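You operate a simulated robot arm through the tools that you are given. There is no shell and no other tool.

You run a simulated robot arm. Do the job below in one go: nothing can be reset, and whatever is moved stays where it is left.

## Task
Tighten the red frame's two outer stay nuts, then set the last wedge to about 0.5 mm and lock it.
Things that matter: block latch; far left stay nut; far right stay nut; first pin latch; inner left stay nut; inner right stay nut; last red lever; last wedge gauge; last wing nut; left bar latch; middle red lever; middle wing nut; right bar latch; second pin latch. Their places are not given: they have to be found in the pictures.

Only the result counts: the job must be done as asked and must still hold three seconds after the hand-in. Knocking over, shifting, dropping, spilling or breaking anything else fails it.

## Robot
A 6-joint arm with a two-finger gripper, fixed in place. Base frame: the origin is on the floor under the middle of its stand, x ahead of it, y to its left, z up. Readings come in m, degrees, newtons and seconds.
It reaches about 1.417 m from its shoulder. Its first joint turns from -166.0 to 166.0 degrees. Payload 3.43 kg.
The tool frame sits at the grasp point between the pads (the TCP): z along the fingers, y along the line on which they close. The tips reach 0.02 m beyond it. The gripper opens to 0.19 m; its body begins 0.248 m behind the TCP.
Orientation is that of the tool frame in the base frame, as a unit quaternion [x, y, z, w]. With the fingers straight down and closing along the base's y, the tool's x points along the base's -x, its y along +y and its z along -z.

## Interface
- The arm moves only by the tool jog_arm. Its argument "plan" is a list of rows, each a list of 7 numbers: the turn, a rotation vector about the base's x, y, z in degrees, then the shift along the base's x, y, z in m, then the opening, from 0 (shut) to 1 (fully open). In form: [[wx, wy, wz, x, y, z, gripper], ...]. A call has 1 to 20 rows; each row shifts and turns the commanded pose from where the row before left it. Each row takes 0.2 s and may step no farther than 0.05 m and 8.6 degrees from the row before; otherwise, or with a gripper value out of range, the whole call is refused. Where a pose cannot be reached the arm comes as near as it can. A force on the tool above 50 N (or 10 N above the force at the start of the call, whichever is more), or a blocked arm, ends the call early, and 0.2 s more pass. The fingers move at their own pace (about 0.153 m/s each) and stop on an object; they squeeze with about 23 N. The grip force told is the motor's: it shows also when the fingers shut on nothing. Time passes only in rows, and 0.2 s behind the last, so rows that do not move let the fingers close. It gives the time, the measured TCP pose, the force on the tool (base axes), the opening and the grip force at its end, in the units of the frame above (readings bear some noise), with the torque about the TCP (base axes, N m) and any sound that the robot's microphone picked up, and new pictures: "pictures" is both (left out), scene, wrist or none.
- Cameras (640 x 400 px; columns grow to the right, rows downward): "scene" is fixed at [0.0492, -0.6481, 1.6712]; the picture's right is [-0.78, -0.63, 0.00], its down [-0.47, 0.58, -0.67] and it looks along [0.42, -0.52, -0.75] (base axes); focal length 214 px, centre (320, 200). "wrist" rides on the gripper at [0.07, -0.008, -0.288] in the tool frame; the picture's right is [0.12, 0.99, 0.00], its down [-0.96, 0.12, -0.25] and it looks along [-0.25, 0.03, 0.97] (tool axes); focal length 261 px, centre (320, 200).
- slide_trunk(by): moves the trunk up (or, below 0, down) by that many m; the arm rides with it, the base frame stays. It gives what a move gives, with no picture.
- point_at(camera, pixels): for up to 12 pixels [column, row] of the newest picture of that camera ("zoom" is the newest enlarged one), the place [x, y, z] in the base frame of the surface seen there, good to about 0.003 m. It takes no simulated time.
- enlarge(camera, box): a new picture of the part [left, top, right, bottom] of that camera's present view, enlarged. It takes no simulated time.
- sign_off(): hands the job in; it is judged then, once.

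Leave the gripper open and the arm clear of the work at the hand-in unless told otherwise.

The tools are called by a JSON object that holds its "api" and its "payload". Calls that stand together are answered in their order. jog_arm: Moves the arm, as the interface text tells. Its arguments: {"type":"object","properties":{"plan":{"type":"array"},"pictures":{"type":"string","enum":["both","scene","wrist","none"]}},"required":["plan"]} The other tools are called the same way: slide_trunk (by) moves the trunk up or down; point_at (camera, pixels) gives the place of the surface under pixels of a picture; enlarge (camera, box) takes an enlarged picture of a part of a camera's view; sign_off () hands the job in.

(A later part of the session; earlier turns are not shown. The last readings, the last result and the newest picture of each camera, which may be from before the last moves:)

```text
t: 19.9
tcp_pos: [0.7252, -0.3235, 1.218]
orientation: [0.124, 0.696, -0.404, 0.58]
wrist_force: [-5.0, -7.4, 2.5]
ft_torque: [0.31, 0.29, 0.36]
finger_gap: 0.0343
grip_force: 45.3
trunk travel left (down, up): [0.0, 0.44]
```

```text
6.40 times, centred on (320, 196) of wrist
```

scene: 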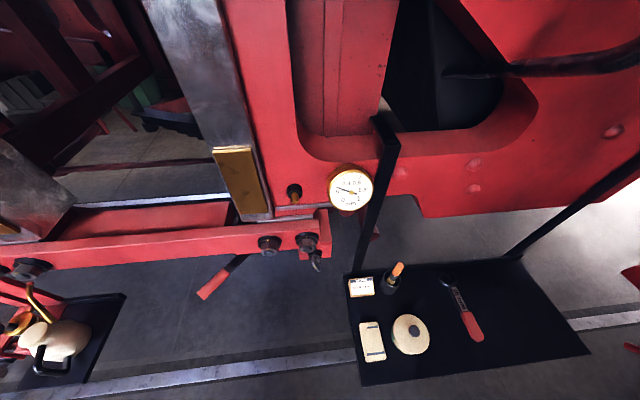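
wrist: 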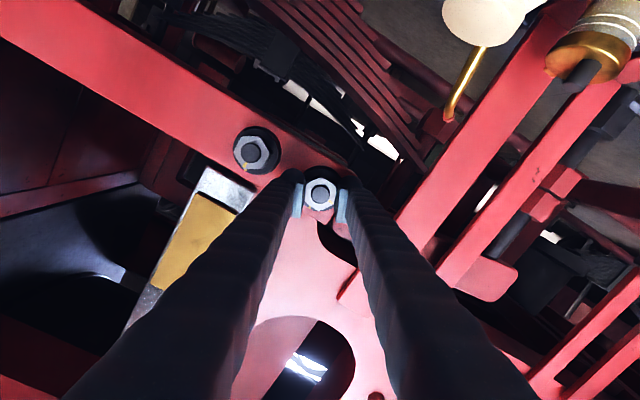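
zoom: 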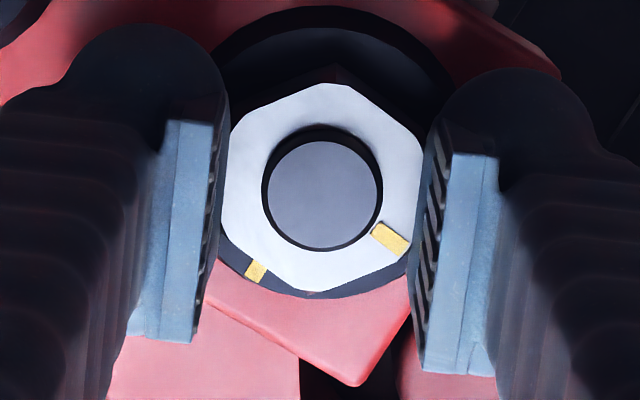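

The nut turns with the fingers: its mark is closing on the washer mark with hardly any torque. I'll keep turning clockwise in 7° steps, shifting slightly along -f to relieve the side force.

{"api": "jog_arm", "payload": {"plan": [[4.95, -4.95, 0, -0.0006, -0.0006, 0, 0.1], [4.95, -4.95, 0, -0.0003, -0.0003, 0, 0.1], [4.95, -4.95, 0, 0, 0, 0, 0.1], [4.95, -4.95, 0, 0, 0, 0, 0.1], [4.95, -4.95, 0, 0, 0, 0, 0.1]], "pictures": "wrist"}}

{"api": "enlarge", "payload": {"camera": "wrist", "box": [270, 165, 370, 227]}}

```text
t: 21.1
tcp_pos: [0.7244, -0.3248, 1.2184]
orientation: [0.327, 0.626, -0.21, 0.676]
wrist_force: [-12.4, -7.5, 0.8]
ft_torque: [-0.01, 0.03, 0.46]
finger_gap: 0.0346
grip_force: 44.9
trunk travel left (down, up): [0.0, 0.44]
```

wrist: 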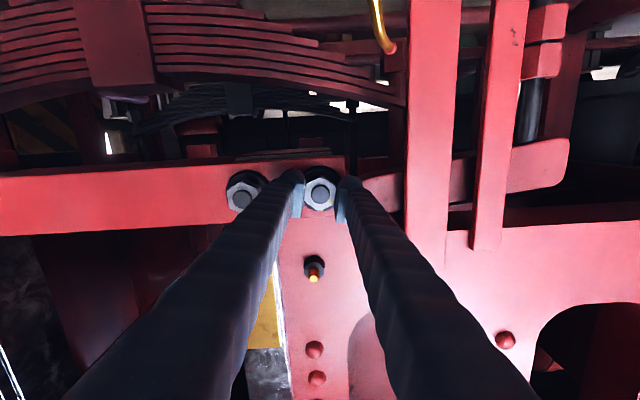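

```text
6.40 times, centred on (320, 196) of wrist
```

zoom: 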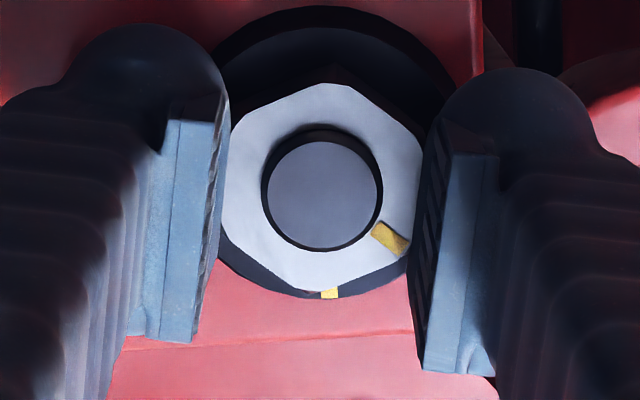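

About 55° remain. The side force is about 14 N along -f, so I'll shift 1.5 mm that way and continue turning.

{"api": "jog_arm", "payload": {"plan": [[4.95, -4.95, 0, -0.0006, -0.0006, 0, 0.1], [4.95, -4.95, 0, -0.0006, -0.0006, 0, 0.1], [4.95, -4.95, 0, -0.0003, -0.0003, 0, 0.1], [4.95, -4.95, 0, 0, 0, 0, 0.1]], "pictures": "wrist"}}

{"api": "enlarge", "payload": {"camera": "wrist", "box": [270, 165, 370, 227]}}

```text
t: 21.5
tcp_pos: [0.7231, -0.3237, 1.2184]
orientation: [0.363, 0.619, -0.187, 0.671]
wrist_force: [-9.8, -1.1, -9.7]
ft_torque: [-0.54, -0.52, 0.12]
finger_gap: 0.0339
grip_force: 44.7
out of reach, approached as far as the arm can: row 1, 2
trunk travel left (down, up): [0.0, 0.44]
stopped in row 2: the force on the tool passed its limit at 69 N (the readings are from after the stop); the commanded pose is now the measured one
```

wrist: 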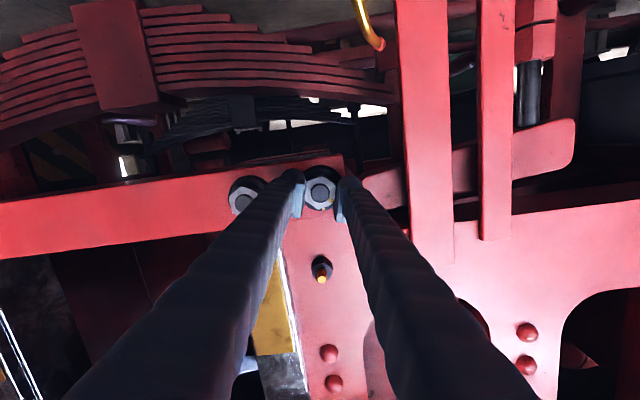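

```text
6.40 times, centred on (320, 196) of wrist
```

zoom: 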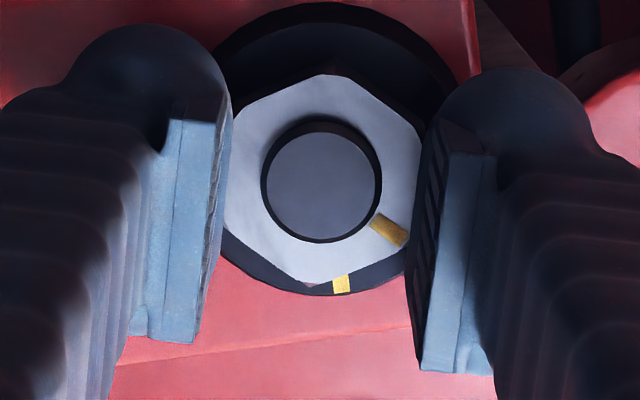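

The roll limit of the wrist was reached, with about 47° still to go. The nut has hex symmetry, so I'll open, back off 35 mm, roll back 60°, and take a new grip.

{"api": "jog_arm", "payload": {"plan": [[0, 0, 0, 0, 0, 0, 0.3], [0, 0, 0, 0, 0, 0, 0.36], [0, 0, 0, -0.0124, 0.0124, 0, 0.36], [0, 0, 0, -0.0124, 0.0124, 0, 0.36], [-1.2, -1.2, 0.97, 0, 0, -0.002, 0.36], [-5.3, 5.3, 0, 0, 0, 0, 0.36], [-5.3, 5.3, 0, 0, 0, 0, 0.36], [-5.3, 5.3, 0, 0, 0, 0, 0.36], [-5.3, 5.3, 0, 0, 0, 0, 0.36], [-5.3, 5.3, 0, 0, 0, 0, 0.36], [-5.3, 5.3, 0, 0, 0, 0, 0.36], [-5.3, 5.3, 0, 0, 0, 0, 0.36], [-5.3, 5.3, 0, 0, 0, 0, 0.36]], "pictures": "wrist"}}

{"api": "enlarge", "payload": {"camera": "wrist", "box": [270, 150, 370, 212]}}

```text
t: 24.3
tcp_pos: [0.7006, -0.2941, 1.2279]
orientation: [-0.002, 0.708, -0.499, 0.5]
wrist_force: [0.3, -1.2, 0.9]
ft_torque: [-0.01, -0.03, 0.02]
finger_gap: 0.0684
grip_force: 0.0
out of reach, approached as far as the arm can: row 5
trunk travel left (down, up): [0.0, 0.44]
```

wrist: 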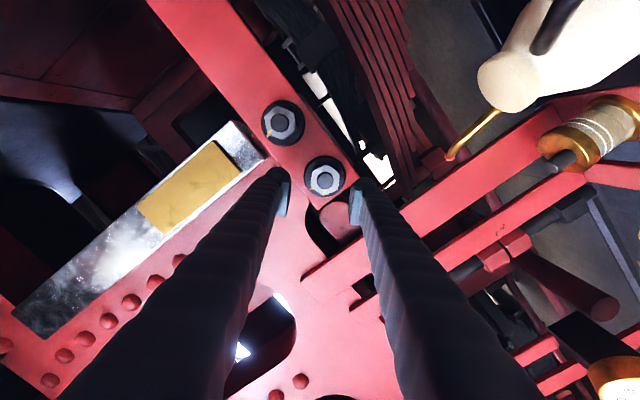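

```text
6.40 times, centred on (320, 181) of wrist
```

zoom: 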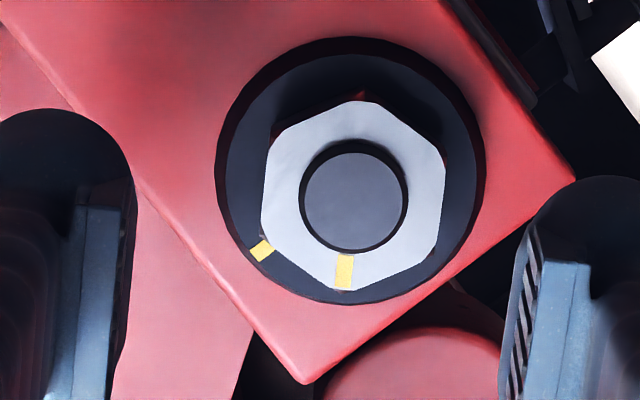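

The nut mark still needs about 40°. The tool is at roll -45° with the flats facing the pads, but 12 mm too high. I'll shift down and sideways, advance onto the nut, and close.

{"api": "jog_arm", "payload": {"plan": [[-1.0, 1.0, 0, -0.0033, -0.0033, -0.0123, 0.36], [0, 0, 0, 0.0141, -0.0141, 0, 0.36], [0, 0, 0, 0.0132, -0.0132, 0, 0.36], [0, 0, 0, 0, 0, 0, 0.36]], "pictures": "wrist"}}

{"api": "enlarge", "payload": {"camera": "wrist", "box": [270, 165, 370, 227]}}

```text
t: 25.3
tcp_pos: [0.7267, -0.327, 1.2169]
orientation: [-0.01, 0.708, -0.505, 0.494]
wrist_force: [-0.2, -1.0, -0.1]
ft_torque: [-0.04, 0.0, 0.02]
finger_gap: 0.0683
grip_force: 0.1
trunk travel left (down, up): [0.0, 0.44]
```

wrist: 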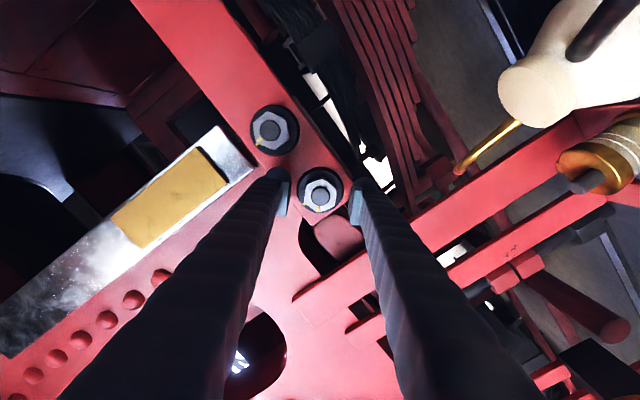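

```text
6.40 times, centred on (320, 196) of wrist
```

zoom: 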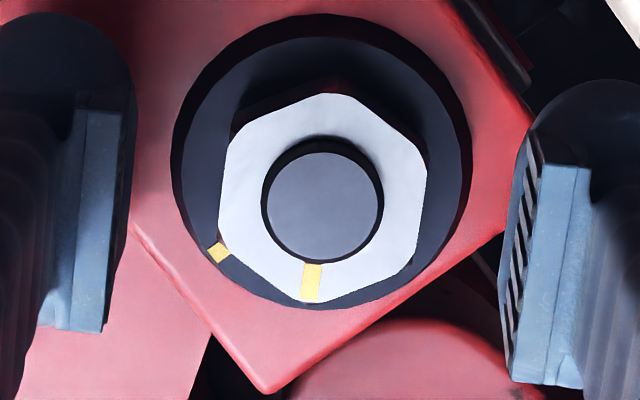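

The nut is centred between the pads. I'll close, then turn 30° clockwise in 6° steps.

{"api": "jog_arm", "payload": {"plan": [[0, 0, 0, 0, 0, 0, 0.1], [0, 0, 0, 0, 0, 0, 0.1], [0, 0, 0, 0, 0, 0, 0.1], [4.24, -4.24, 0, 0, 0, 0, 0.1], [4.24, -4.24, 0, 0, 0, 0, 0.1], [4.24, -4.24, 0, 0, 0, 0, 0.1]], "pictures": "wrist"}}

{"api": "enlarge", "payload": {"camera": "wrist", "box": [270, 165, 370, 227]}}

```text
t: 26.7
tcp_pos: [0.7259, -0.3255, 1.2176]
orientation: [0.102, 0.699, -0.423, 0.567]
wrist_force: [10.3, -6.9, 4.6]
ft_torque: [-0.07, -0.05, -0.05]
finger_gap: 0.0347
grip_force: 44.6
trunk travel left (down, up): [0.0, 0.44]
```

wrist: 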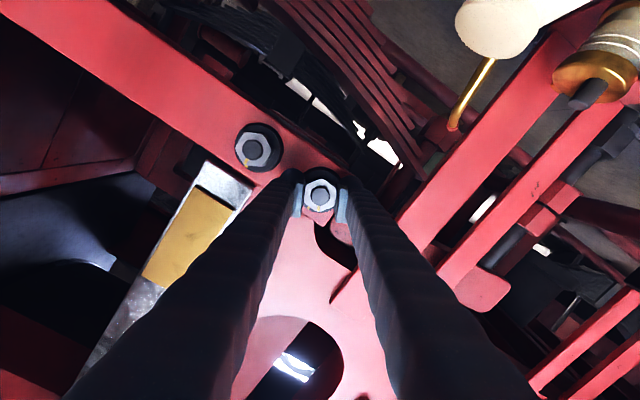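

```text
6.40 times, centred on (320, 196) of wrist
```

zoom: 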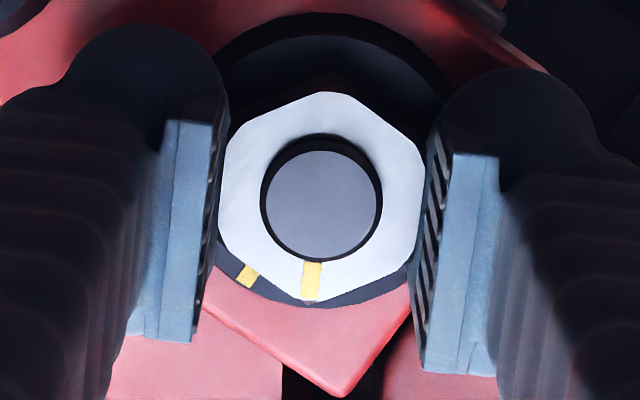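

The nut is still following freely, with about 25° left. I'll turn another 18° and check the torque.

{"api": "jog_arm", "payload": {"plan": [[4.24, -4.24, 0, 0, 0, 0, 0.1], [4.24, -4.24, 0, 0, 0, 0, 0.1], [4.24, -4.24, 0, 0, 0, 0, 0.1]], "pictures": "wrist"}}

{"api": "enlarge", "payload": {"camera": "wrist", "box": [270, 165, 370, 227]}}

```text
t: 27.5
tcp_pos: [0.7263, -0.3266, 1.2165]
orientation: [0.21, 0.674, -0.329, 0.627]
wrist_force: [17.2, -17.8, 16.0]
ft_torque: [-0.17, -0.15, -0.03]
finger_gap: 0.0348
grip_force: 45.2
trunk travel left (down, up): [0.0, 0.44]
```

wrist: 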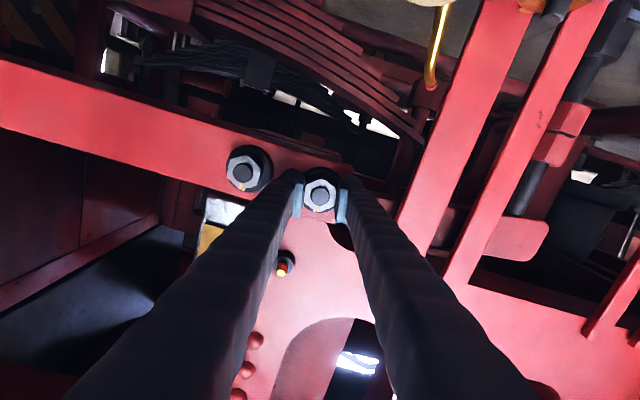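

```text
6.40 times, centred on (320, 196) of wrist
```

zoom: 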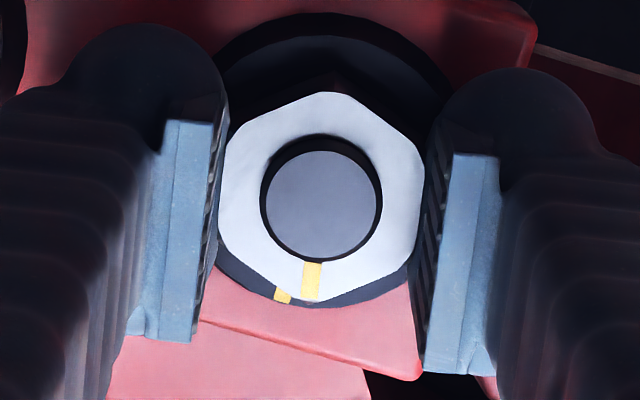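

The mark is within about 10° of the washer mark, but forces rose to about 25 N outward and 16 N up. I'll relieve those with small shifts and turn a further 6°.

{"api": "jog_arm", "payload": {"plan": [[0, 0, 0, 0.0008, -0.0008, 0.001, 0.1], [2.12, -2.12, 0, 0.0003, -0.0003, 0.0005, 0.1], [2.12, -2.12, 0, 0, 0, 0, 0.1]], "pictures": "wrist"}}

{"api": "enlarge", "payload": {"camera": "wrist", "box": [270, 165, 370, 227]}}

```text
t: 28.3
tcp_pos: [0.7259, -0.3264, 1.2166]
orientation: [0.245, 0.663, -0.295, 0.643]
wrist_force: [3.9, -9.6, 11.4]
ft_torque: [-0.01, 0.03, -0.04]
finger_gap: 0.0348
grip_force: 44.8
trunk travel left (down, up): [0.0, 0.44]
```

wrist: 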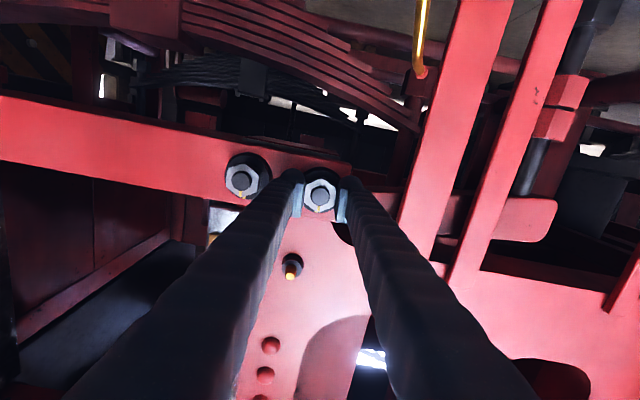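

```text
6.40 times, centred on (320, 196) of wrist
```

zoom: 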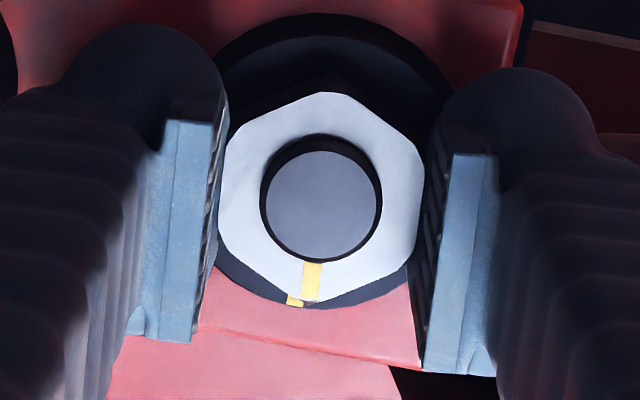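

The nut mark is about 4° short of the washer mark and there is still no resistance. I'll go on in 2° steps to see whether the torque rises.

{"api": "jog_arm", "payload": {"plan": [[1.41, -1.41, 0, 0, 0, 0.0008, 0.1], [1.41, -1.41, 0, 0, 0, 0, 0.1], [0, 0, 0, 0, 0, 0, 0.1]], "pictures": "wrist"}}

{"api": "enlarge", "payload": {"camera": "wrist", "box": [270, 165, 370, 227]}}

```text
t: 29.1
tcp_pos: [0.7265, -0.3272, 1.2162]
orientation: [0.268, 0.655, -0.271, 0.653]
wrist_force: [0.9, -7.9, 1.7]
ft_torque: [0.05, 0.06, -0.05]
finger_gap: 0.0348
grip_force: 45.1
trunk travel left (down, up): [0.0, 0.44]
```

wrist: 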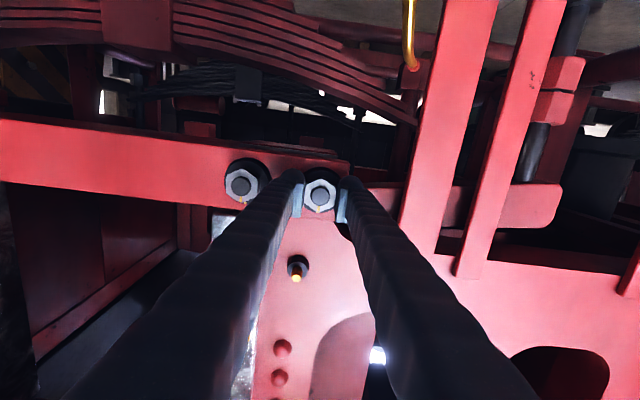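

```text
6.40 times, centred on (320, 196) of wrist
```

zoom: 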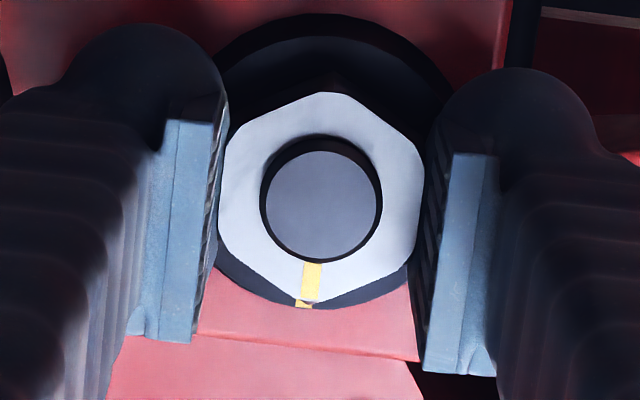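

The marks are now in line within 2–3°. I'll turn 3° more to feel for the stop.

{"api": "jog_arm", "payload": {"plan": [[1.06, -1.06, 0, 0, 0, 0, 0.1], [1.06, -1.06, 0, 0, 0, 0, 0.1], [0, 0, 0, 0, 0, 0, 0.1]], "pictures": "wrist"}}

{"api": "enlarge", "payload": {"camera": "wrist", "box": [290, 185, 350, 222]}}

```text
t: 29.9
tcp_pos: [0.7264, -0.327, 1.2181]
orientation: [0.285, 0.647, -0.255, 0.659]
wrist_force: [-3.0, -7.2, -3.5]
ft_torque: [-0.92, 0.96, -0.01]
finger_gap: 0.0354
grip_force: 45.1
trunk travel left (down, up): [0.0, 0.44]
```

wrist: 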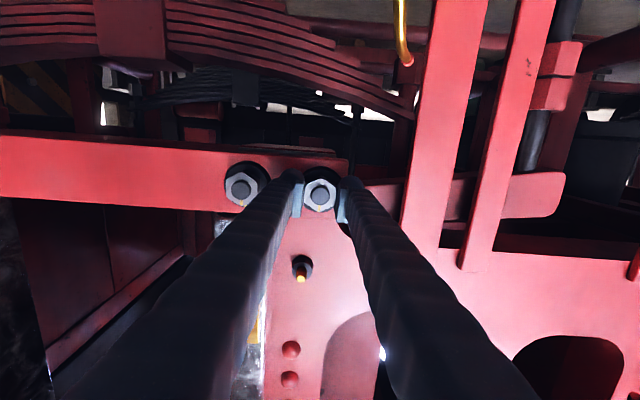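

```text
10.67 times, centred on (320, 204) of wrist
```

zoom: 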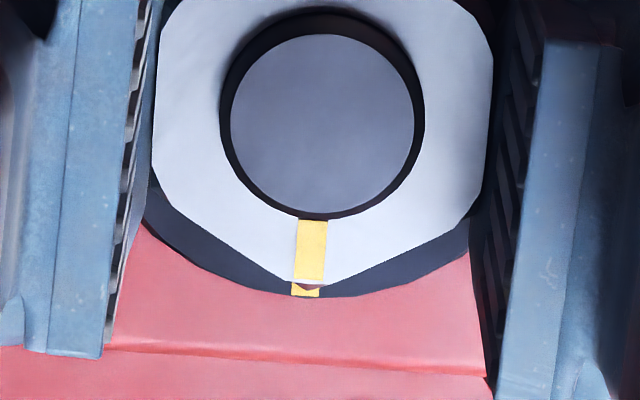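

The torque jumped to 1.3 N m: the nut has come up against its stop with the marks in line. I'll open, back off and check the marks.

{"api": "jog_arm", "payload": {"plan": [[0, 0, 0, 0, 0, 0, 0.3], [0, 0, 0, 0, 0, 0, 0.34], [0, 0, 0, -0.0141, 0.0141, 0, 0.34], [0, 0, 0, -0.0212, 0.0212, 0, 0.36]], "pictures": "wrist"}}

{"api": "enlarge", "payload": {"camera": "wrist", "box": [230, 150, 350, 225]}}

```text
t: 30.9
tcp_pos: [0.6917, -0.2909, 1.2199]
orientation: [0.284, 0.647, -0.254, 0.661]
wrist_force: [-0.2, -0.5, -0.1]
ft_torque: [-0.02, -0.03, 0.07]
finger_gap: 0.0683
grip_force: 0.0
trunk travel left (down, up): [0.0, 0.44]
```

wrist: 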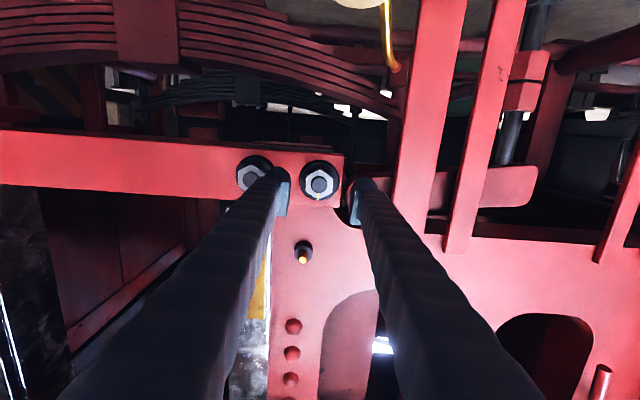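

```text
5.33 times, centred on (290, 188) of wrist
```

zoom: 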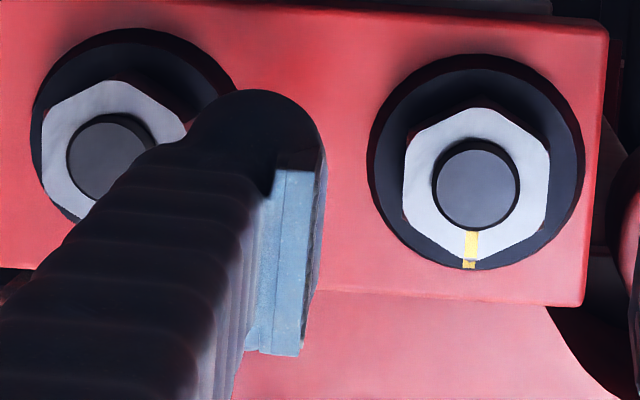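

The far left nut's marks line up. For the far right nut I must cross the middle, where the wrist comes close to the shoulder, so I'll rise to z≈1.55 first. On the way I'll roll the tool back, which gives more turning range and brings the camera on top.

{"api": "jog_arm", "payload": {"plan": [[0, 0, 0, -0.01, 0.01, 0.01, 0.36], [-6.01, 6.01, 0, 0, 0, 0.042, 0.36], [-6.01, 6.01, 0, 0, 0, 0.042, 0.36], [-6.01, 6.01, 0, 0, 0, 0.042, 0.36], [-6.01, 6.01, 0, 0, 0, 0.042, 0.36], [-6.01, 6.01, 0, 0, 0, 0.042, 0.36], [-6.01, 6.01, 0, 0, 0, 0.042, 0.36], [-6.01, 6.01, 0, 0, 0, 0.042, 0.36], [-6.01, 6.01, 0, 0, 0, 0.042, 0.36]], "pictures": "wrist"}}

```text
t: 32.9
tcp_pos: [0.6796, -0.2793, 1.5631]
orientation: [-0.126, 0.697, -0.58, 0.403]
wrist_force: [0.6, 0.8, 0.1]
ft_torque: [-0.02, -0.01, 0.03]
finger_gap: 0.0685
grip_force: 0.0
trunk travel left (down, up): [0.0, 0.44]
```

wrist: 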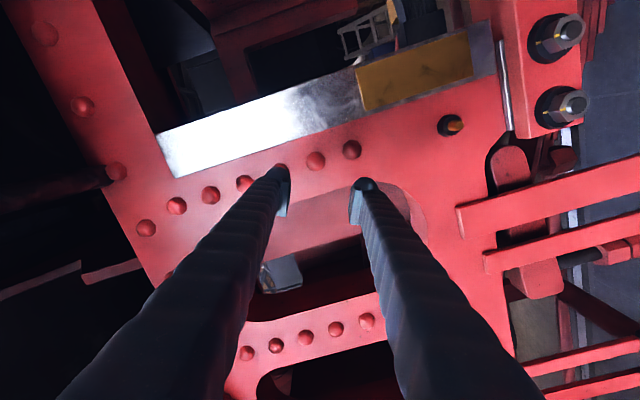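

That worked, with the tool at z=1.56. I'll now move along the frame toward the right end in steps while rolling on, and check for reach problems.

{"api": "jog_arm", "payload": {"plan": [[-6.01, 6.01, 0, -0.034, -0.034, 0, 0.36], [-6.01, 6.01, 0, -0.034, -0.034, 0, 0.36], [-6.01, 6.01, 0, -0.034, -0.034, 0, 0.36], [-6.01, 6.01, 0, -0.034, -0.034, 0, 0.36], [-6.01, 6.01, 0, -0.034, -0.034, 0, 0.36], [-6.01, 6.01, 0, -0.034, -0.034, 0, 0.36], [-6.01, 6.01, 0, -0.034, -0.034, 0, 0.36], [-6.01, 6.01, 0, -0.034, -0.034, 0, 0.36]], "pictures": "wrist"}}

```text
t: 33.9
tcp_pos: [0.6213, -0.2749, 1.5829]
orientation: [0.377, -0.588, 0.644, -0.312]
wrist_force: [0.9, 0.4, 0.6]
ft_torque: [-0.06, -0.05, -0.02]
finger_gap: 0.0686
grip_force: 0.1
trunk travel left (down, up): [0.0, 0.44]
stopped in row 4: the arm was blocked; the commanded pose is now the measured one
```

wrist: 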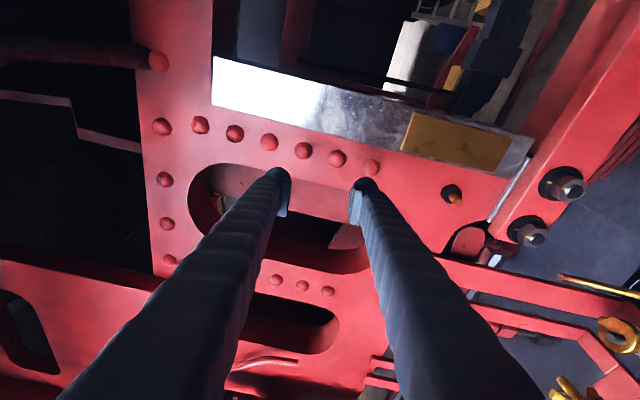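

The arm blocked again when crossing the middle with the tool horizontal, which looks like a wrist-joint limit in this arm pose. So I'll undo it: go back left, unroll, pitch the tool down, cross with the tool pointing down, and pitch up again at the right end. First I'll shift left and roll back by about 97°.

{"api": "jog_arm", "payload": {"plan": [[0, 0, 0, 0.03, 0.03, 0, 0.36], [6.9, -4.25, 0, 0.02, 0.02, 0, 0.36], [6.9, -4.25, 0, 0, 0, 0, 0.36], [6.9, -4.25, 0, 0, 0, 0, 0.36], [6.9, -4.25, 0, 0, 0, 0, 0.36], [6.9, -4.25, 0, 0, 0, 0, 0.36], [6.9, -4.25, 0, 0, 0, 0, 0.36], [6.9, -4.25, 0, 0, 0, 0, 0.36], [6.9, -4.25, 0, 0, 0, 0, 0.36], [6.9, -4.25, 0, 0, 0, 0, 0.36], [6.9, -4.25, 0, 0, 0, 0, 0.36], [6.9, -4.25, 0, 0, 0, 0, 0.36], [0, 0, -6, 0, 0, 0, 0.36], [0, 0, -6, 0, 0, 0, 0.36]], "pictures": "wrist"}}

```text
t: 36.9
tcp_pos: [0.6674, -0.2282, 1.5821]
orientation: [0.225, 0.672, -0.311, 0.634]
wrist_force: [-0.9, -0.3, 0.5]
ft_torque: [-0.02, 0.0, 0.01]
finger_gap: 0.0683
grip_force: 0.0
trunk travel left (down, up): [0.0, 0.44]
```

wrist: 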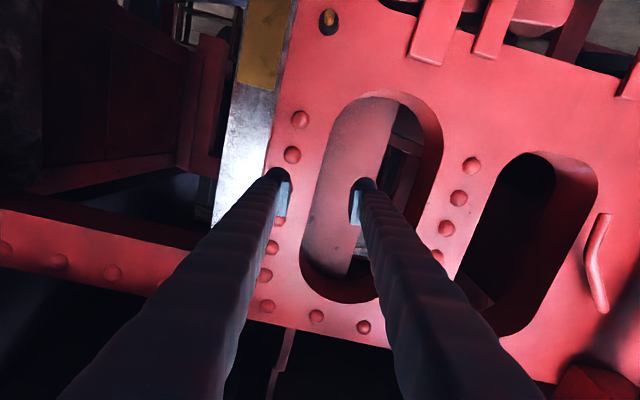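

The tool is horizontal again at yaw -45°. Now I'll pitch it down gradually while lowering and pulling back, in two stages.

{"api": "jog_arm", "payload": {"plan": [[5.6, 5.6, 0, -0.012, 0, -0.02, 0.36], [5.6, 5.6, 0, -0.012, 0, -0.02, 0.36], [5.6, 5.6, 0, -0.012, 0, -0.02, 0.36], [5.6, 5.6, 0, -0.012, 0, -0.02, 0.36], [5.6, 5.6, 0, -0.012, 0, -0.02, 0.36], [5.6, 5.6, 0, -0.012, 0, -0.02, 0.36]], "pictures": "wrist"}}

```text
t: 38.3
tcp_pos: [0.5938, -0.2294, 1.4612]
orientation: [0.298, 0.884, -0.158, 0.322]
wrist_force: [-0.6, -1.2, 0.5]
ft_torque: [0.13, 0.07, 0.11]
finger_gap: 0.0683
grip_force: 0.1
trunk travel left (down, up): [0.0, 0.44]
```

wrist: 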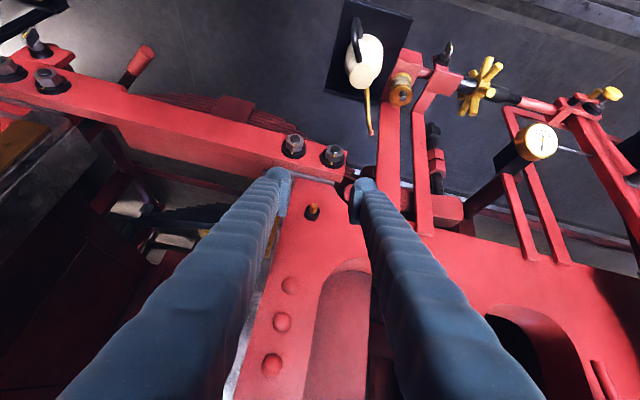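

The pitch-down is going fine. I'll check the left nuts in the view at (293,145) and (333,155), and continue pitching to vertical.

{"api": "enlarge", "payload": {"camera": "wrist", "box": [270, 120, 360, 176]}}

{"api": "jog_arm", "payload": {"plan": [[5.6, 5.6, 0, -0.012, 0, -0.02, 0.36], [5.6, 5.6, 0, -0.012, 0, -0.02, 0.36], [5.6, 5.6, 0, -0.012, 0, -0.02, 0.36], [5.6, 5.6, 0, -0.012, 0, -0.02, 0.36], [4.0, 4.0, 0, -0.012, 0, -0.02, 0.36]], "pictures": "wrist"}}

```text
7.11 times, centred on (315, 148) of wrist
```

zoom: 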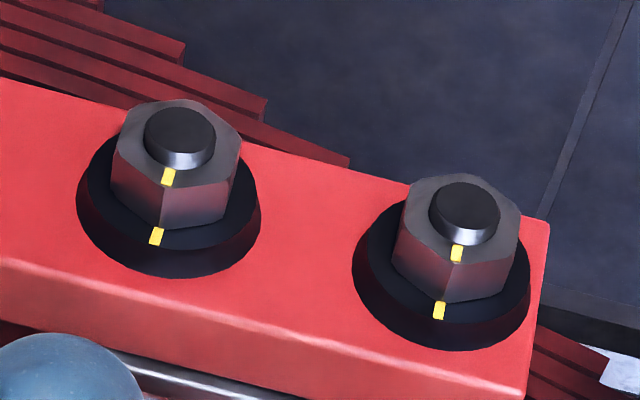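

```text
t: 39.5
tcp_pos: [0.5381, -0.2295, 1.3618]
orientation: [0.318, 0.947, -0.017, 0.037]
wrist_force: [-0.3, -0.4, -0.1]
ft_torque: [-0.02, 0.03, 0.0]
finger_gap: 0.0682
grip_force: 0.0
trunk travel left (down, up): [0.0, 0.44]
```

wrist: 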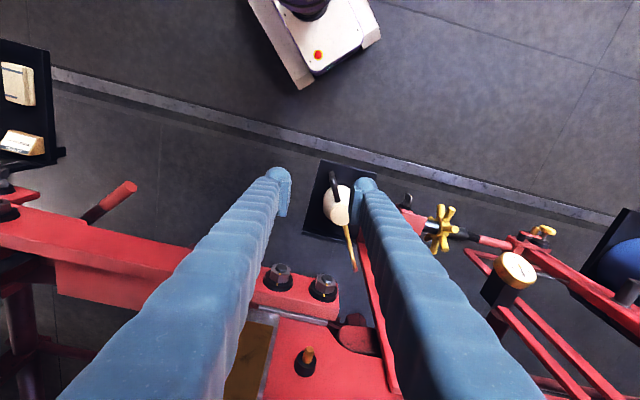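

Both left nuts look the same, with marks in line. The tool points almost straight down now. I'll cross toward the right end at z≈1.36, staying about 0.2 m in front of the nuts.

{"api": "jog_arm", "payload": {"plan": [[0, 0, 0, -0.0345, -0.0345, 0, 0.36], [0, 0, 0, -0.0345, -0.0345, 0, 0.36], [0, 0, 0, -0.0345, -0.0345, 0, 0.36], [0, 0, 0, -0.0345, -0.0345, 0, 0.36], [0, 0, 0, -0.0345, -0.0345, 0, 0.36], [0, 0, 0, -0.0345, -0.0345, 0, 0.36], [0, 0, 0, -0.0345, -0.0345, 0, 0.36], [0, 0, 0, -0.0345, -0.0345, 0, 0.36], [0, 0, 0, -0.0345, -0.0345, 0, 0.36], [0, 0, 0, -0.0345, -0.0345, 0, 0.36], [0, 0, 0, -0.0345, -0.0345, 0, 0.36], [0, 0, 0, -0.0345, -0.0345, 0, 0.36], [0, 0, 0, -0.0345, -0.0345, 0, 0.36]], "pictures": "both"}}

```text
t: 42.3
tcp_pos: [0.0855, -0.6712, 1.3496]
orientation: [0.318, 0.947, -0.019, 0.039]
wrist_force: [0.7, -0.6, -0.7]
ft_torque: [0.01, 0.04, 0.03]
finger_gap: 0.0685
grip_force: 0.0
out of reach, approached as far as the arm can: row 13
trunk travel left (down, up): [0.0, 0.44]
```

scene: 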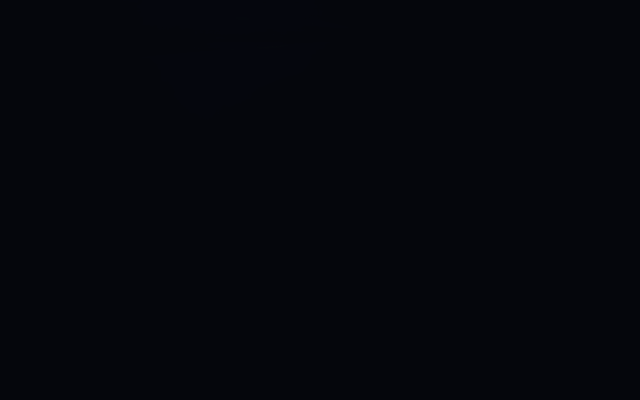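
wrist: 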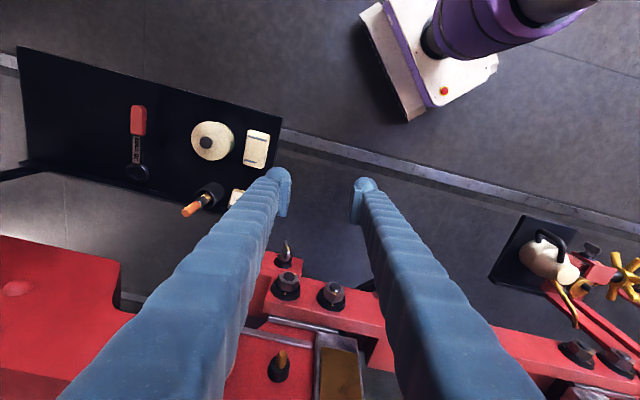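

The crossing worked: the TCP is at (0.086,-0.671,1.35). The scene view is black because the arm is in front of that camera. Now I'll pitch up toward the frame at this right end while lowering a little, in two stages.

{"api": "jog_arm", "payload": {"plan": [[-5.5, -5.5, 0, 0.004, -0.004, -0.02, 0.36], [-5.5, -5.5, 0, 0.004, -0.004, -0.02, 0.36], [-5.5, -5.5, 0, 0.004, -0.004, -0.01, 0.36], [-5.5, -5.5, 0, 0.004, -0.004, -0.01, 0.36], [-5.5, -5.5, 0, 0.004, -0.004, -0.01, 0.36], [-5.5, -5.5, 0, 0.004, -0.004, -0.01, 0.36]], "pictures": "both"}}

```text
t: 43.7
tcp_pos: [0.1127, -0.6956, 1.2673]
orientation: [0.287, 0.853, -0.193, 0.39]
wrist_force: [-0.4, -0.2, -0.1]
ft_torque: [-0.05, -0.02, 0.0]
finger_gap: 0.0682
grip_force: 0.0
trunk travel left (down, up): [0.0, 0.44]
```

scene: 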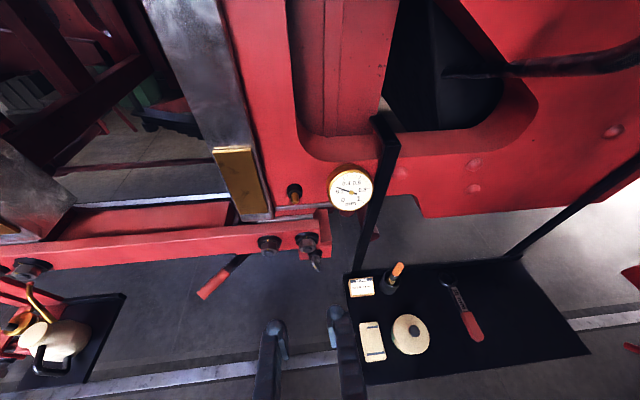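
wrist: 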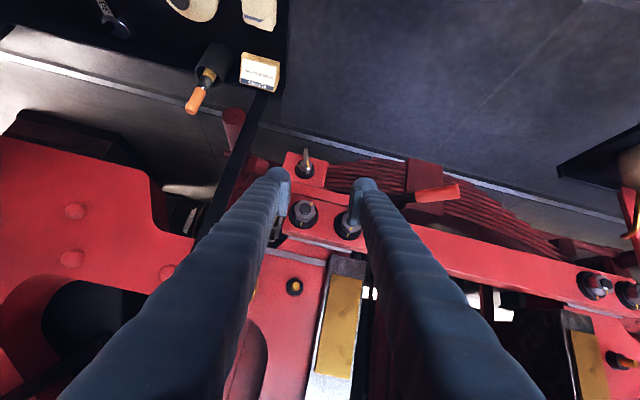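

Good, half pitched without trouble. The nuts and wing nut are visible near (303,212) and (304,165). I'll finish pitching to horizontal while moving forward to about 0.1 m from the nuts.

{"api": "jog_arm", "payload": {"plan": [[-5.45, -5.45, 0, 0.0113, -0.0113, -0.0085, 0.5], [-5.45, -5.45, 0, 0.0113, -0.0113, -0.0085, 0.5], [-5.45, -5.45, 0, 0.0113, -0.0113, -0.0085, 0.5], [-5.45, -5.45, 0, 0.009, -0.009, -0.0085, 0.5], [-5.45, -5.45, 0, 0.009, -0.009, -0.0085, 0.5]], "pictures": "both"}}

{"api": "enlarge", "payload": {"camera": "wrist", "box": [250, 130, 400, 230]}}

```text
t: 44.9
tcp_pos: [0.1632, -0.7457, 1.2259]
orientation: [0.223, 0.669, -0.315, 0.635]
wrist_force: [-0.2, 1.2, -0.4]
ft_torque: [0.06, 0.05, -0.16]
finger_gap: 0.0948
grip_force: 0.0
trunk travel left (down, up): [0.0, 0.44]
```

scene: 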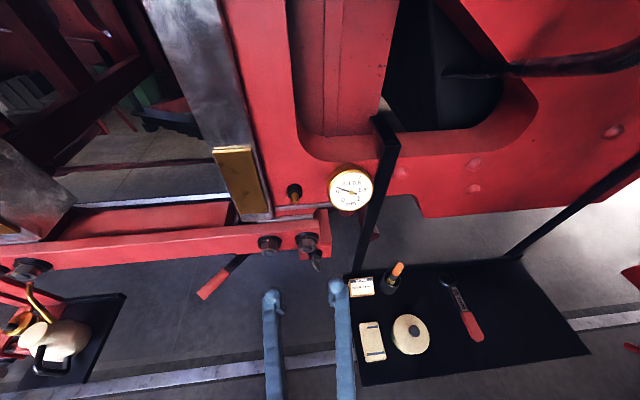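
wrist: 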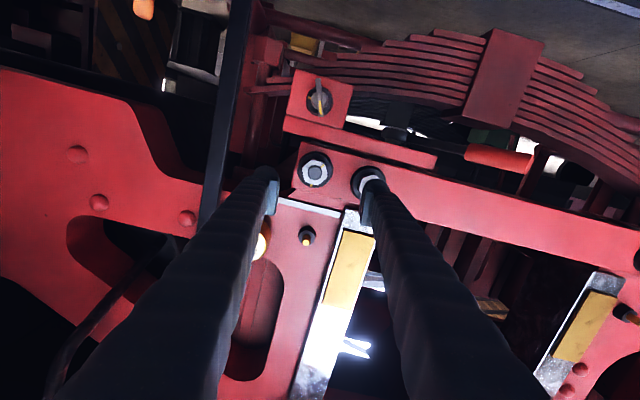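

```text
4.00 times, centred on (325, 180) of wrist
```

zoom: 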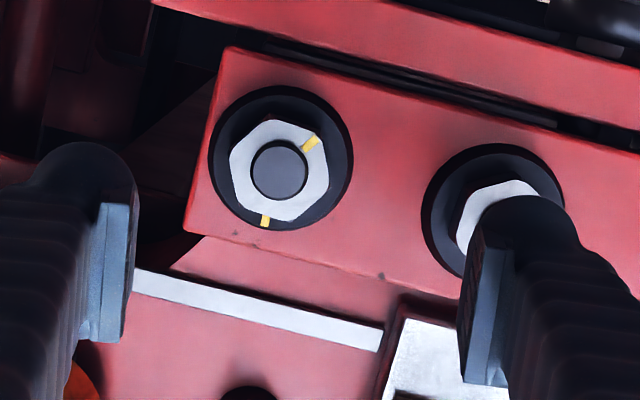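

The far right nut's mark is at roughly -56° from the frame line, against the washer mark at 12 o'clock, so it needs about 146° clockwise. I'll measure its centre and depth.

{"api": "point_at", "payload": {"camera": "zoom", "pixels": [[279, 170], [240, 165], [318, 178], [279, 128], [279, 212], [265, 221], [345, 160], [400, 230]]}}

{"api": "enlarge", "payload": {"camera": "wrist", "box": [270, 60, 370, 122]}}

{"api": "point_at", "payload": {"camera": "wrist", "pixels": [[318, 95], [318, 110], [330, 85], [320, 75], [500, 158], [470, 152], [530, 162], [340, 95], [300, 90]]}}

```text
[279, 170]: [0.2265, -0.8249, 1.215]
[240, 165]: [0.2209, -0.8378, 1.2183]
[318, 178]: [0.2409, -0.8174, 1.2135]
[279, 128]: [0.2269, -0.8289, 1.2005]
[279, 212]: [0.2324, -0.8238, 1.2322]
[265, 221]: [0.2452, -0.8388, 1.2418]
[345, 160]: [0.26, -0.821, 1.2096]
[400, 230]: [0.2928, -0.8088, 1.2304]
```

```text
6.40 times, centred on (320, 91) of wrist
```

zoom: 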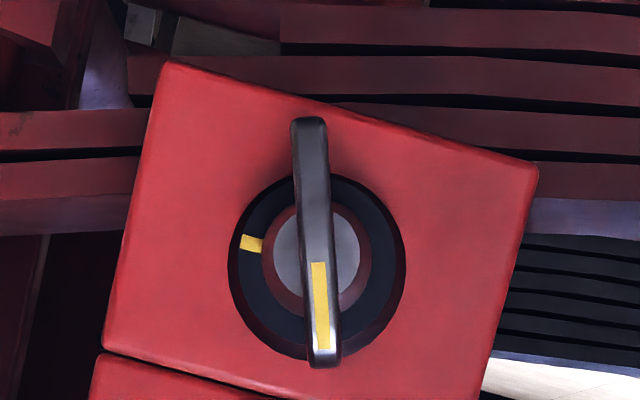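

```text
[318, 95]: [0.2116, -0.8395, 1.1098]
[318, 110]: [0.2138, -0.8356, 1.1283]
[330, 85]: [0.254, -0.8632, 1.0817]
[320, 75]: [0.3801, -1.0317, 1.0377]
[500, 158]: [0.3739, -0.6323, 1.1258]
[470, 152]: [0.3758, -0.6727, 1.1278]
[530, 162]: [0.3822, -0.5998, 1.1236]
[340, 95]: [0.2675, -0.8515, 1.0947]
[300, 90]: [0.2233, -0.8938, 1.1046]
```

The nut centre is at s=-0.4225, z=1.2157. The wing nut's mark is at 12 o'clock against its washer mark at 3 o'clock. I'll now roll -18° and come to about 0.05 m in front of the far right nut with a narrower opening.

{"api": "jog_arm", "payload": {"plan": [[-4.24, 4.24, 0, 0.0098, -0.0148, -0.0034, 0.3], [-4.24, 4.24, 0, 0.0098, -0.0148, -0.0034, 0.3], [-4.24, 4.24, 0, 0.0098, -0.0148, -0.0034, 0.3], [0, 0, 0, 0, 0, 0, 0.3]], "pictures": "wrist"}}

{"api": "enlarge", "payload": {"camera": "wrist", "box": [270, 155, 370, 217]}}

```text
t: 45.9
tcp_pos: [0.1911, -0.7932, 1.2246]
orientation: [0.118, 0.7, -0.404, 0.577]
wrist_force: [-0.6, 0.4, -0.3]
ft_torque: [0.01, 0.01, 0.02]
finger_gap: 0.0571
grip_force: 0.0
out of reach, approached as far as the arm can: row 3
trunk travel left (down, up): [0.0, 0.44]
```

wrist: 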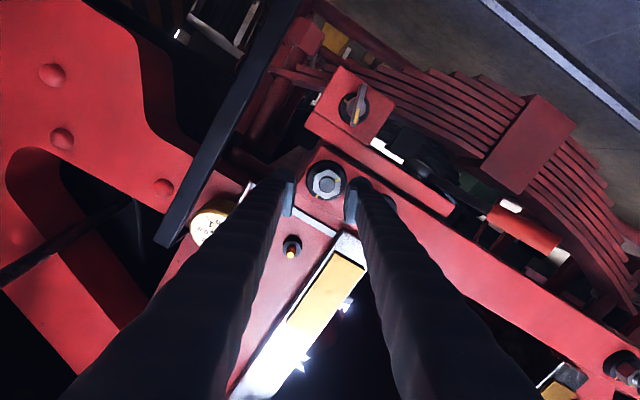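

```text
6.40 times, centred on (320, 186) of wrist
```

zoom: 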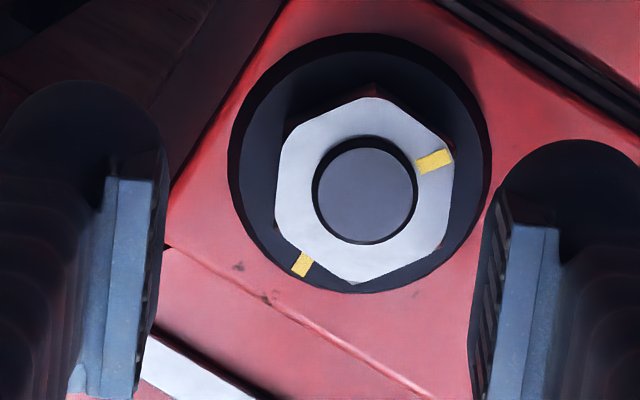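

The flats are aligned with the pads, but the tool is about 9 mm too high and a few mm off sideways. I'll re-measure the nut centre from this closer view.

{"api": "point_at", "payload": {"camera": "zoom", "pixels": [[365, 190], [285, 190], [445, 200], [365, 108], [365, 272], [110, 190], [535, 235]]}}

```text
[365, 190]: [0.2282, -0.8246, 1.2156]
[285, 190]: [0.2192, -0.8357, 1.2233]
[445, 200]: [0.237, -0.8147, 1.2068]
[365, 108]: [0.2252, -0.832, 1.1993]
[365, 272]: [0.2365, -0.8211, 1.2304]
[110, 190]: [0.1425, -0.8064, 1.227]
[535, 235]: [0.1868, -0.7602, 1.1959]
```

I'll shift 5 mm along +f and 9 mm down, then advance 46 mm so the pads straddle the nut, and check before closing.

{"api": "jog_arm", "payload": {"plan": [[0, 0, 0, 0.0035, 0.0035, -0.0087, 0.3], [0, 0, 0, 0.0163, -0.0163, 0, 0.3], [0, 0, 0, 0.0163, -0.0163, 0, 0.3], [0, 0, 0, 0, 0, 0, 0.3]], "pictures": "wrist"}}

{"api": "enlarge", "payload": {"camera": "wrist", "box": [270, 165, 370, 227]}}

```text
t: 46.9
tcp_pos: [0.2208, -0.8274, 1.2259]
orientation: [0.118, 0.699, -0.405, 0.577]
wrist_force: [-0.3, -0.9, -0.8]
ft_torque: [-0.01, -0.05, 0.01]
finger_gap: 0.0571
grip_force: 0.1
out of reach, approached as far as the arm can: row 1
trunk travel left (down, up): [0.0, 0.44]
```

wrist: 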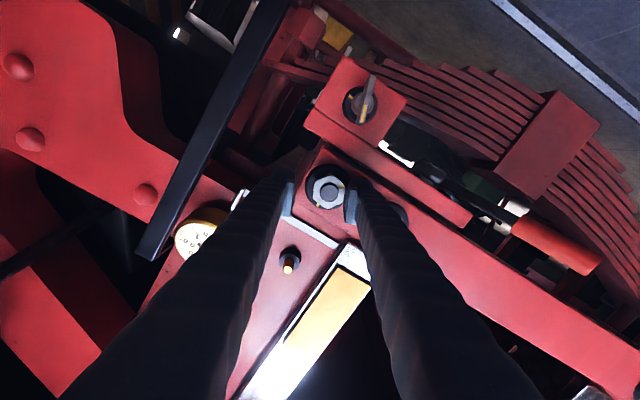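

```text
6.40 times, centred on (320, 196) of wrist
```

zoom: 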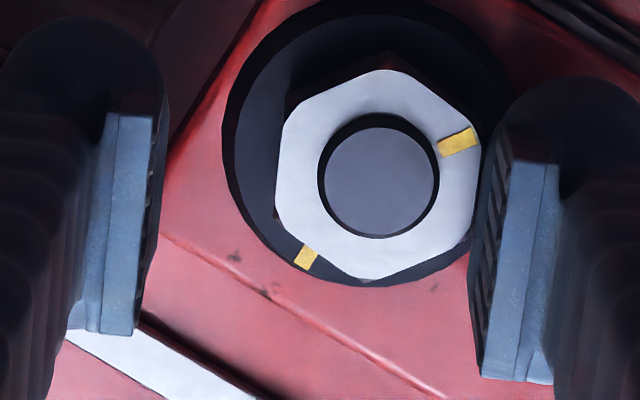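

The shift wasn't carried out because the wrist is at its roll limit here, so the right pad sits too close to the nut. I'll back off, roll +60° to the next pair of flats (well inside the range), correct the offset and look again.

{"api": "jog_arm", "payload": {"plan": [[0, 0, 0, -0.0163, 0.0163, 0, 0.3], [0, 0, 0, -0.0163, 0.0163, 0, 0.3], [6.01, -6.01, 0, 0, 0, 0, 0.3], [6.01, -6.01, 0, 0, 0, 0, 0.3], [6.01, -6.01, 0, 0.0026, 0.0026, -0.004, 0.3], [6.01, -6.01, 0, 0.0026, 0.0026, -0.0055, 0.3], [6.01, -6.01, 0, 0, 0, 0, 0.3], [6.01, -6.01, 0, 0, 0, 0, 0.3], [6.01, -6.01, 0, 0, 0, 0, 0.3]], "pictures": "wrist"}}

{"api": "enlarge", "payload": {"camera": "wrist", "box": [270, 155, 370, 217]}}

```text
t: 48.9
tcp_pos: [0.195, -0.7887, 1.2142]
orientation: [0.447, 0.546, -0.069, 0.705]
wrist_force: [0.1, 0.1, 0.6]
ft_torque: [0.0, 0.0, -0.01]
finger_gap: 0.0571
grip_force: 0.1
trunk travel left (down, up): [0.0, 0.44]
```

wrist: 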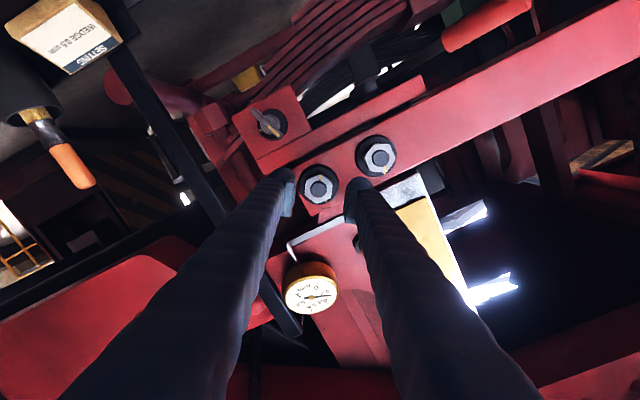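

```text
6.40 times, centred on (320, 186) of wrist
```

zoom: 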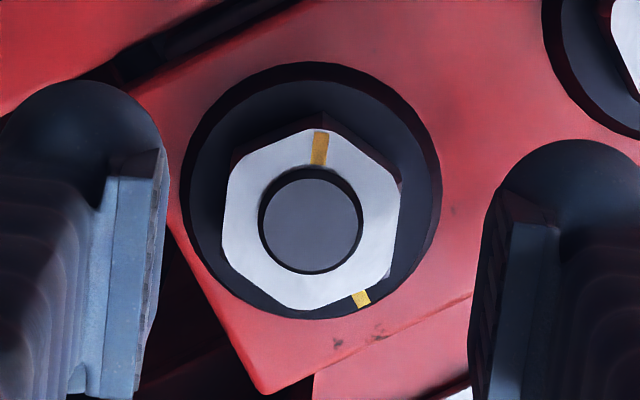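

The nut is centred, with its flats parallel to the pads. I'll make a 2 mm correction, advance 46 mm and close.

{"api": "jog_arm", "payload": {"plan": [[0, 0, 0, -0.0014, -0.0014, 0.0014, 0.3], [0, 0, 0, 0.0163, -0.0163, 0, 0.3], [0, 0, 0, 0.0163, -0.0163, 0, 0.3], [0, 0, 0, 0, 0, 0, 0.3], [0, 0, 0, 0, 0, 0, 0.1], [0, 0, 0, 0, 0, 0, 0.1], [0, 0, 0, 0, 0, 0, 0.1]], "pictures": "wrist"}}

{"api": "enlarge", "payload": {"camera": "wrist", "box": [270, 165, 370, 227]}}

```text
t: 50.5
tcp_pos: [0.2254, -0.8239, 1.2168]
orientation: [0.448, 0.546, -0.07, 0.705]
wrist_force: [-6.2, -0.3, -1.2]
ft_torque: [0.17, 0.18, -0.62]
finger_gap: 0.0345
grip_force: 45.2
trunk travel left (down, up): [0.0, 0.44]
```

wrist: 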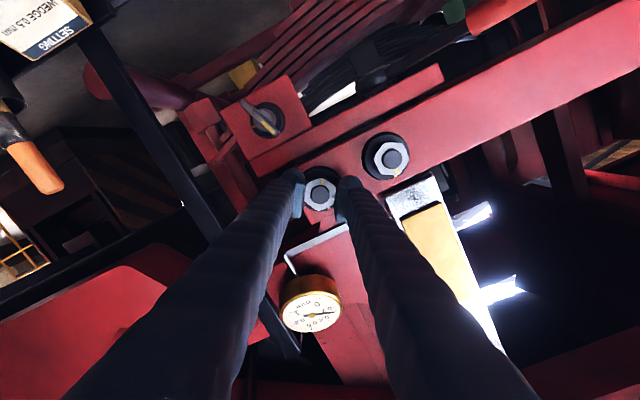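

```text
6.40 times, centred on (320, 196) of wrist
```

zoom: 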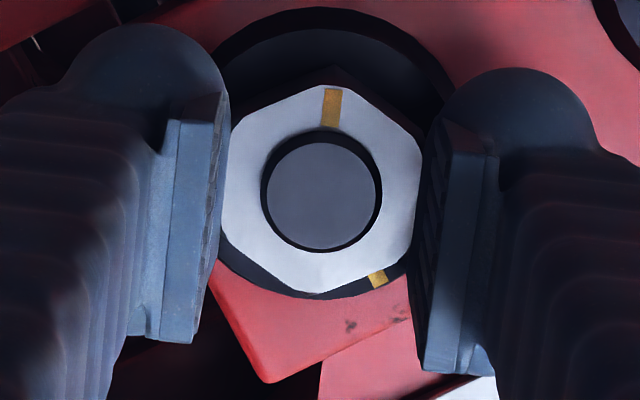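

The nut is gripped, with low side force. I'll turn clockwise 35°.

{"api": "jog_arm", "payload": {"plan": [[4.95, -4.95, 0, 0, 0, 0, 0.1], [4.95, -4.95, 0, 0, 0, 0, 0.1], [4.95, -4.95, 0, 0, 0, 0, 0.1], [4.95, -4.95, 0, 0, 0, 0, 0.1], [4.95, -4.95, 0, 0, 0, 0, 0.1]], "pictures": "none"}}

{"api": "enlarge", "payload": {"camera": "wrist", "box": [270, 165, 370, 227]}}

```text
t: 51.7
tcp_pos: [0.2234, -0.8234, 1.217]
orientation: [0.592, 0.385, 0.146, 0.693]
wrist_force: [-12.6, -4.9, -4.2]
ft_torque: [0.33, 0.42, -0.51]
finger_gap: 0.0347
grip_force: 45.0
trunk travel left (down, up): [0.0, 0.44]
```

```text
6.40 times, centred on (320, 196) of wrist
```

zoom: 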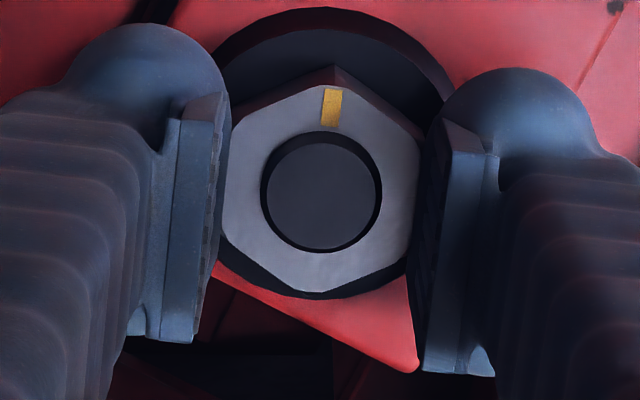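

It follows freely. I'll relieve the side force by 1 mm along -f and turn a further 42°.

{"api": "jog_arm", "payload": {"plan": [[4.95, -4.95, 0, -0.0005, -0.0005, 0, 0.1], [4.95, -4.95, 0, -0.0005, -0.0005, -0.0005, 0.1], [4.95, -4.95, 0, 0, 0, 0, 0.1], [4.95, -4.95, 0, 0, 0, 0, 0.1], [4.95, -4.95, 0, 0, 0, 0, 0.1], [4.95, -4.95, 0, 0, 0, 0, 0.1]], "pictures": "none"}}

{"api": "enlarge", "payload": {"camera": "wrist", "box": [270, 165, 370, 227]}}

```text
t: 53.1
tcp_pos: [0.2245, -0.8238, 1.2127]
orientation: [0.692, 0.147, 0.384, 0.594]
wrist_force: [-9.5, 0.2, -13.9]
ft_torque: [0.43, 0.5, 0.21]
finger_gap: 0.0342
grip_force: 45.2
trunk travel left (down, up): [0.0, 0.44]
```

```text
6.40 times, centred on (320, 196) of wrist
```

zoom: 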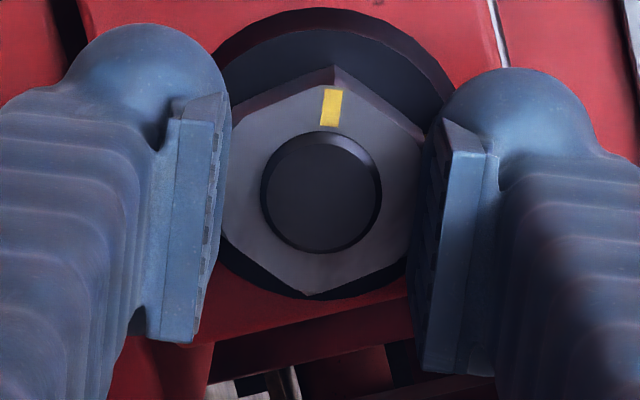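

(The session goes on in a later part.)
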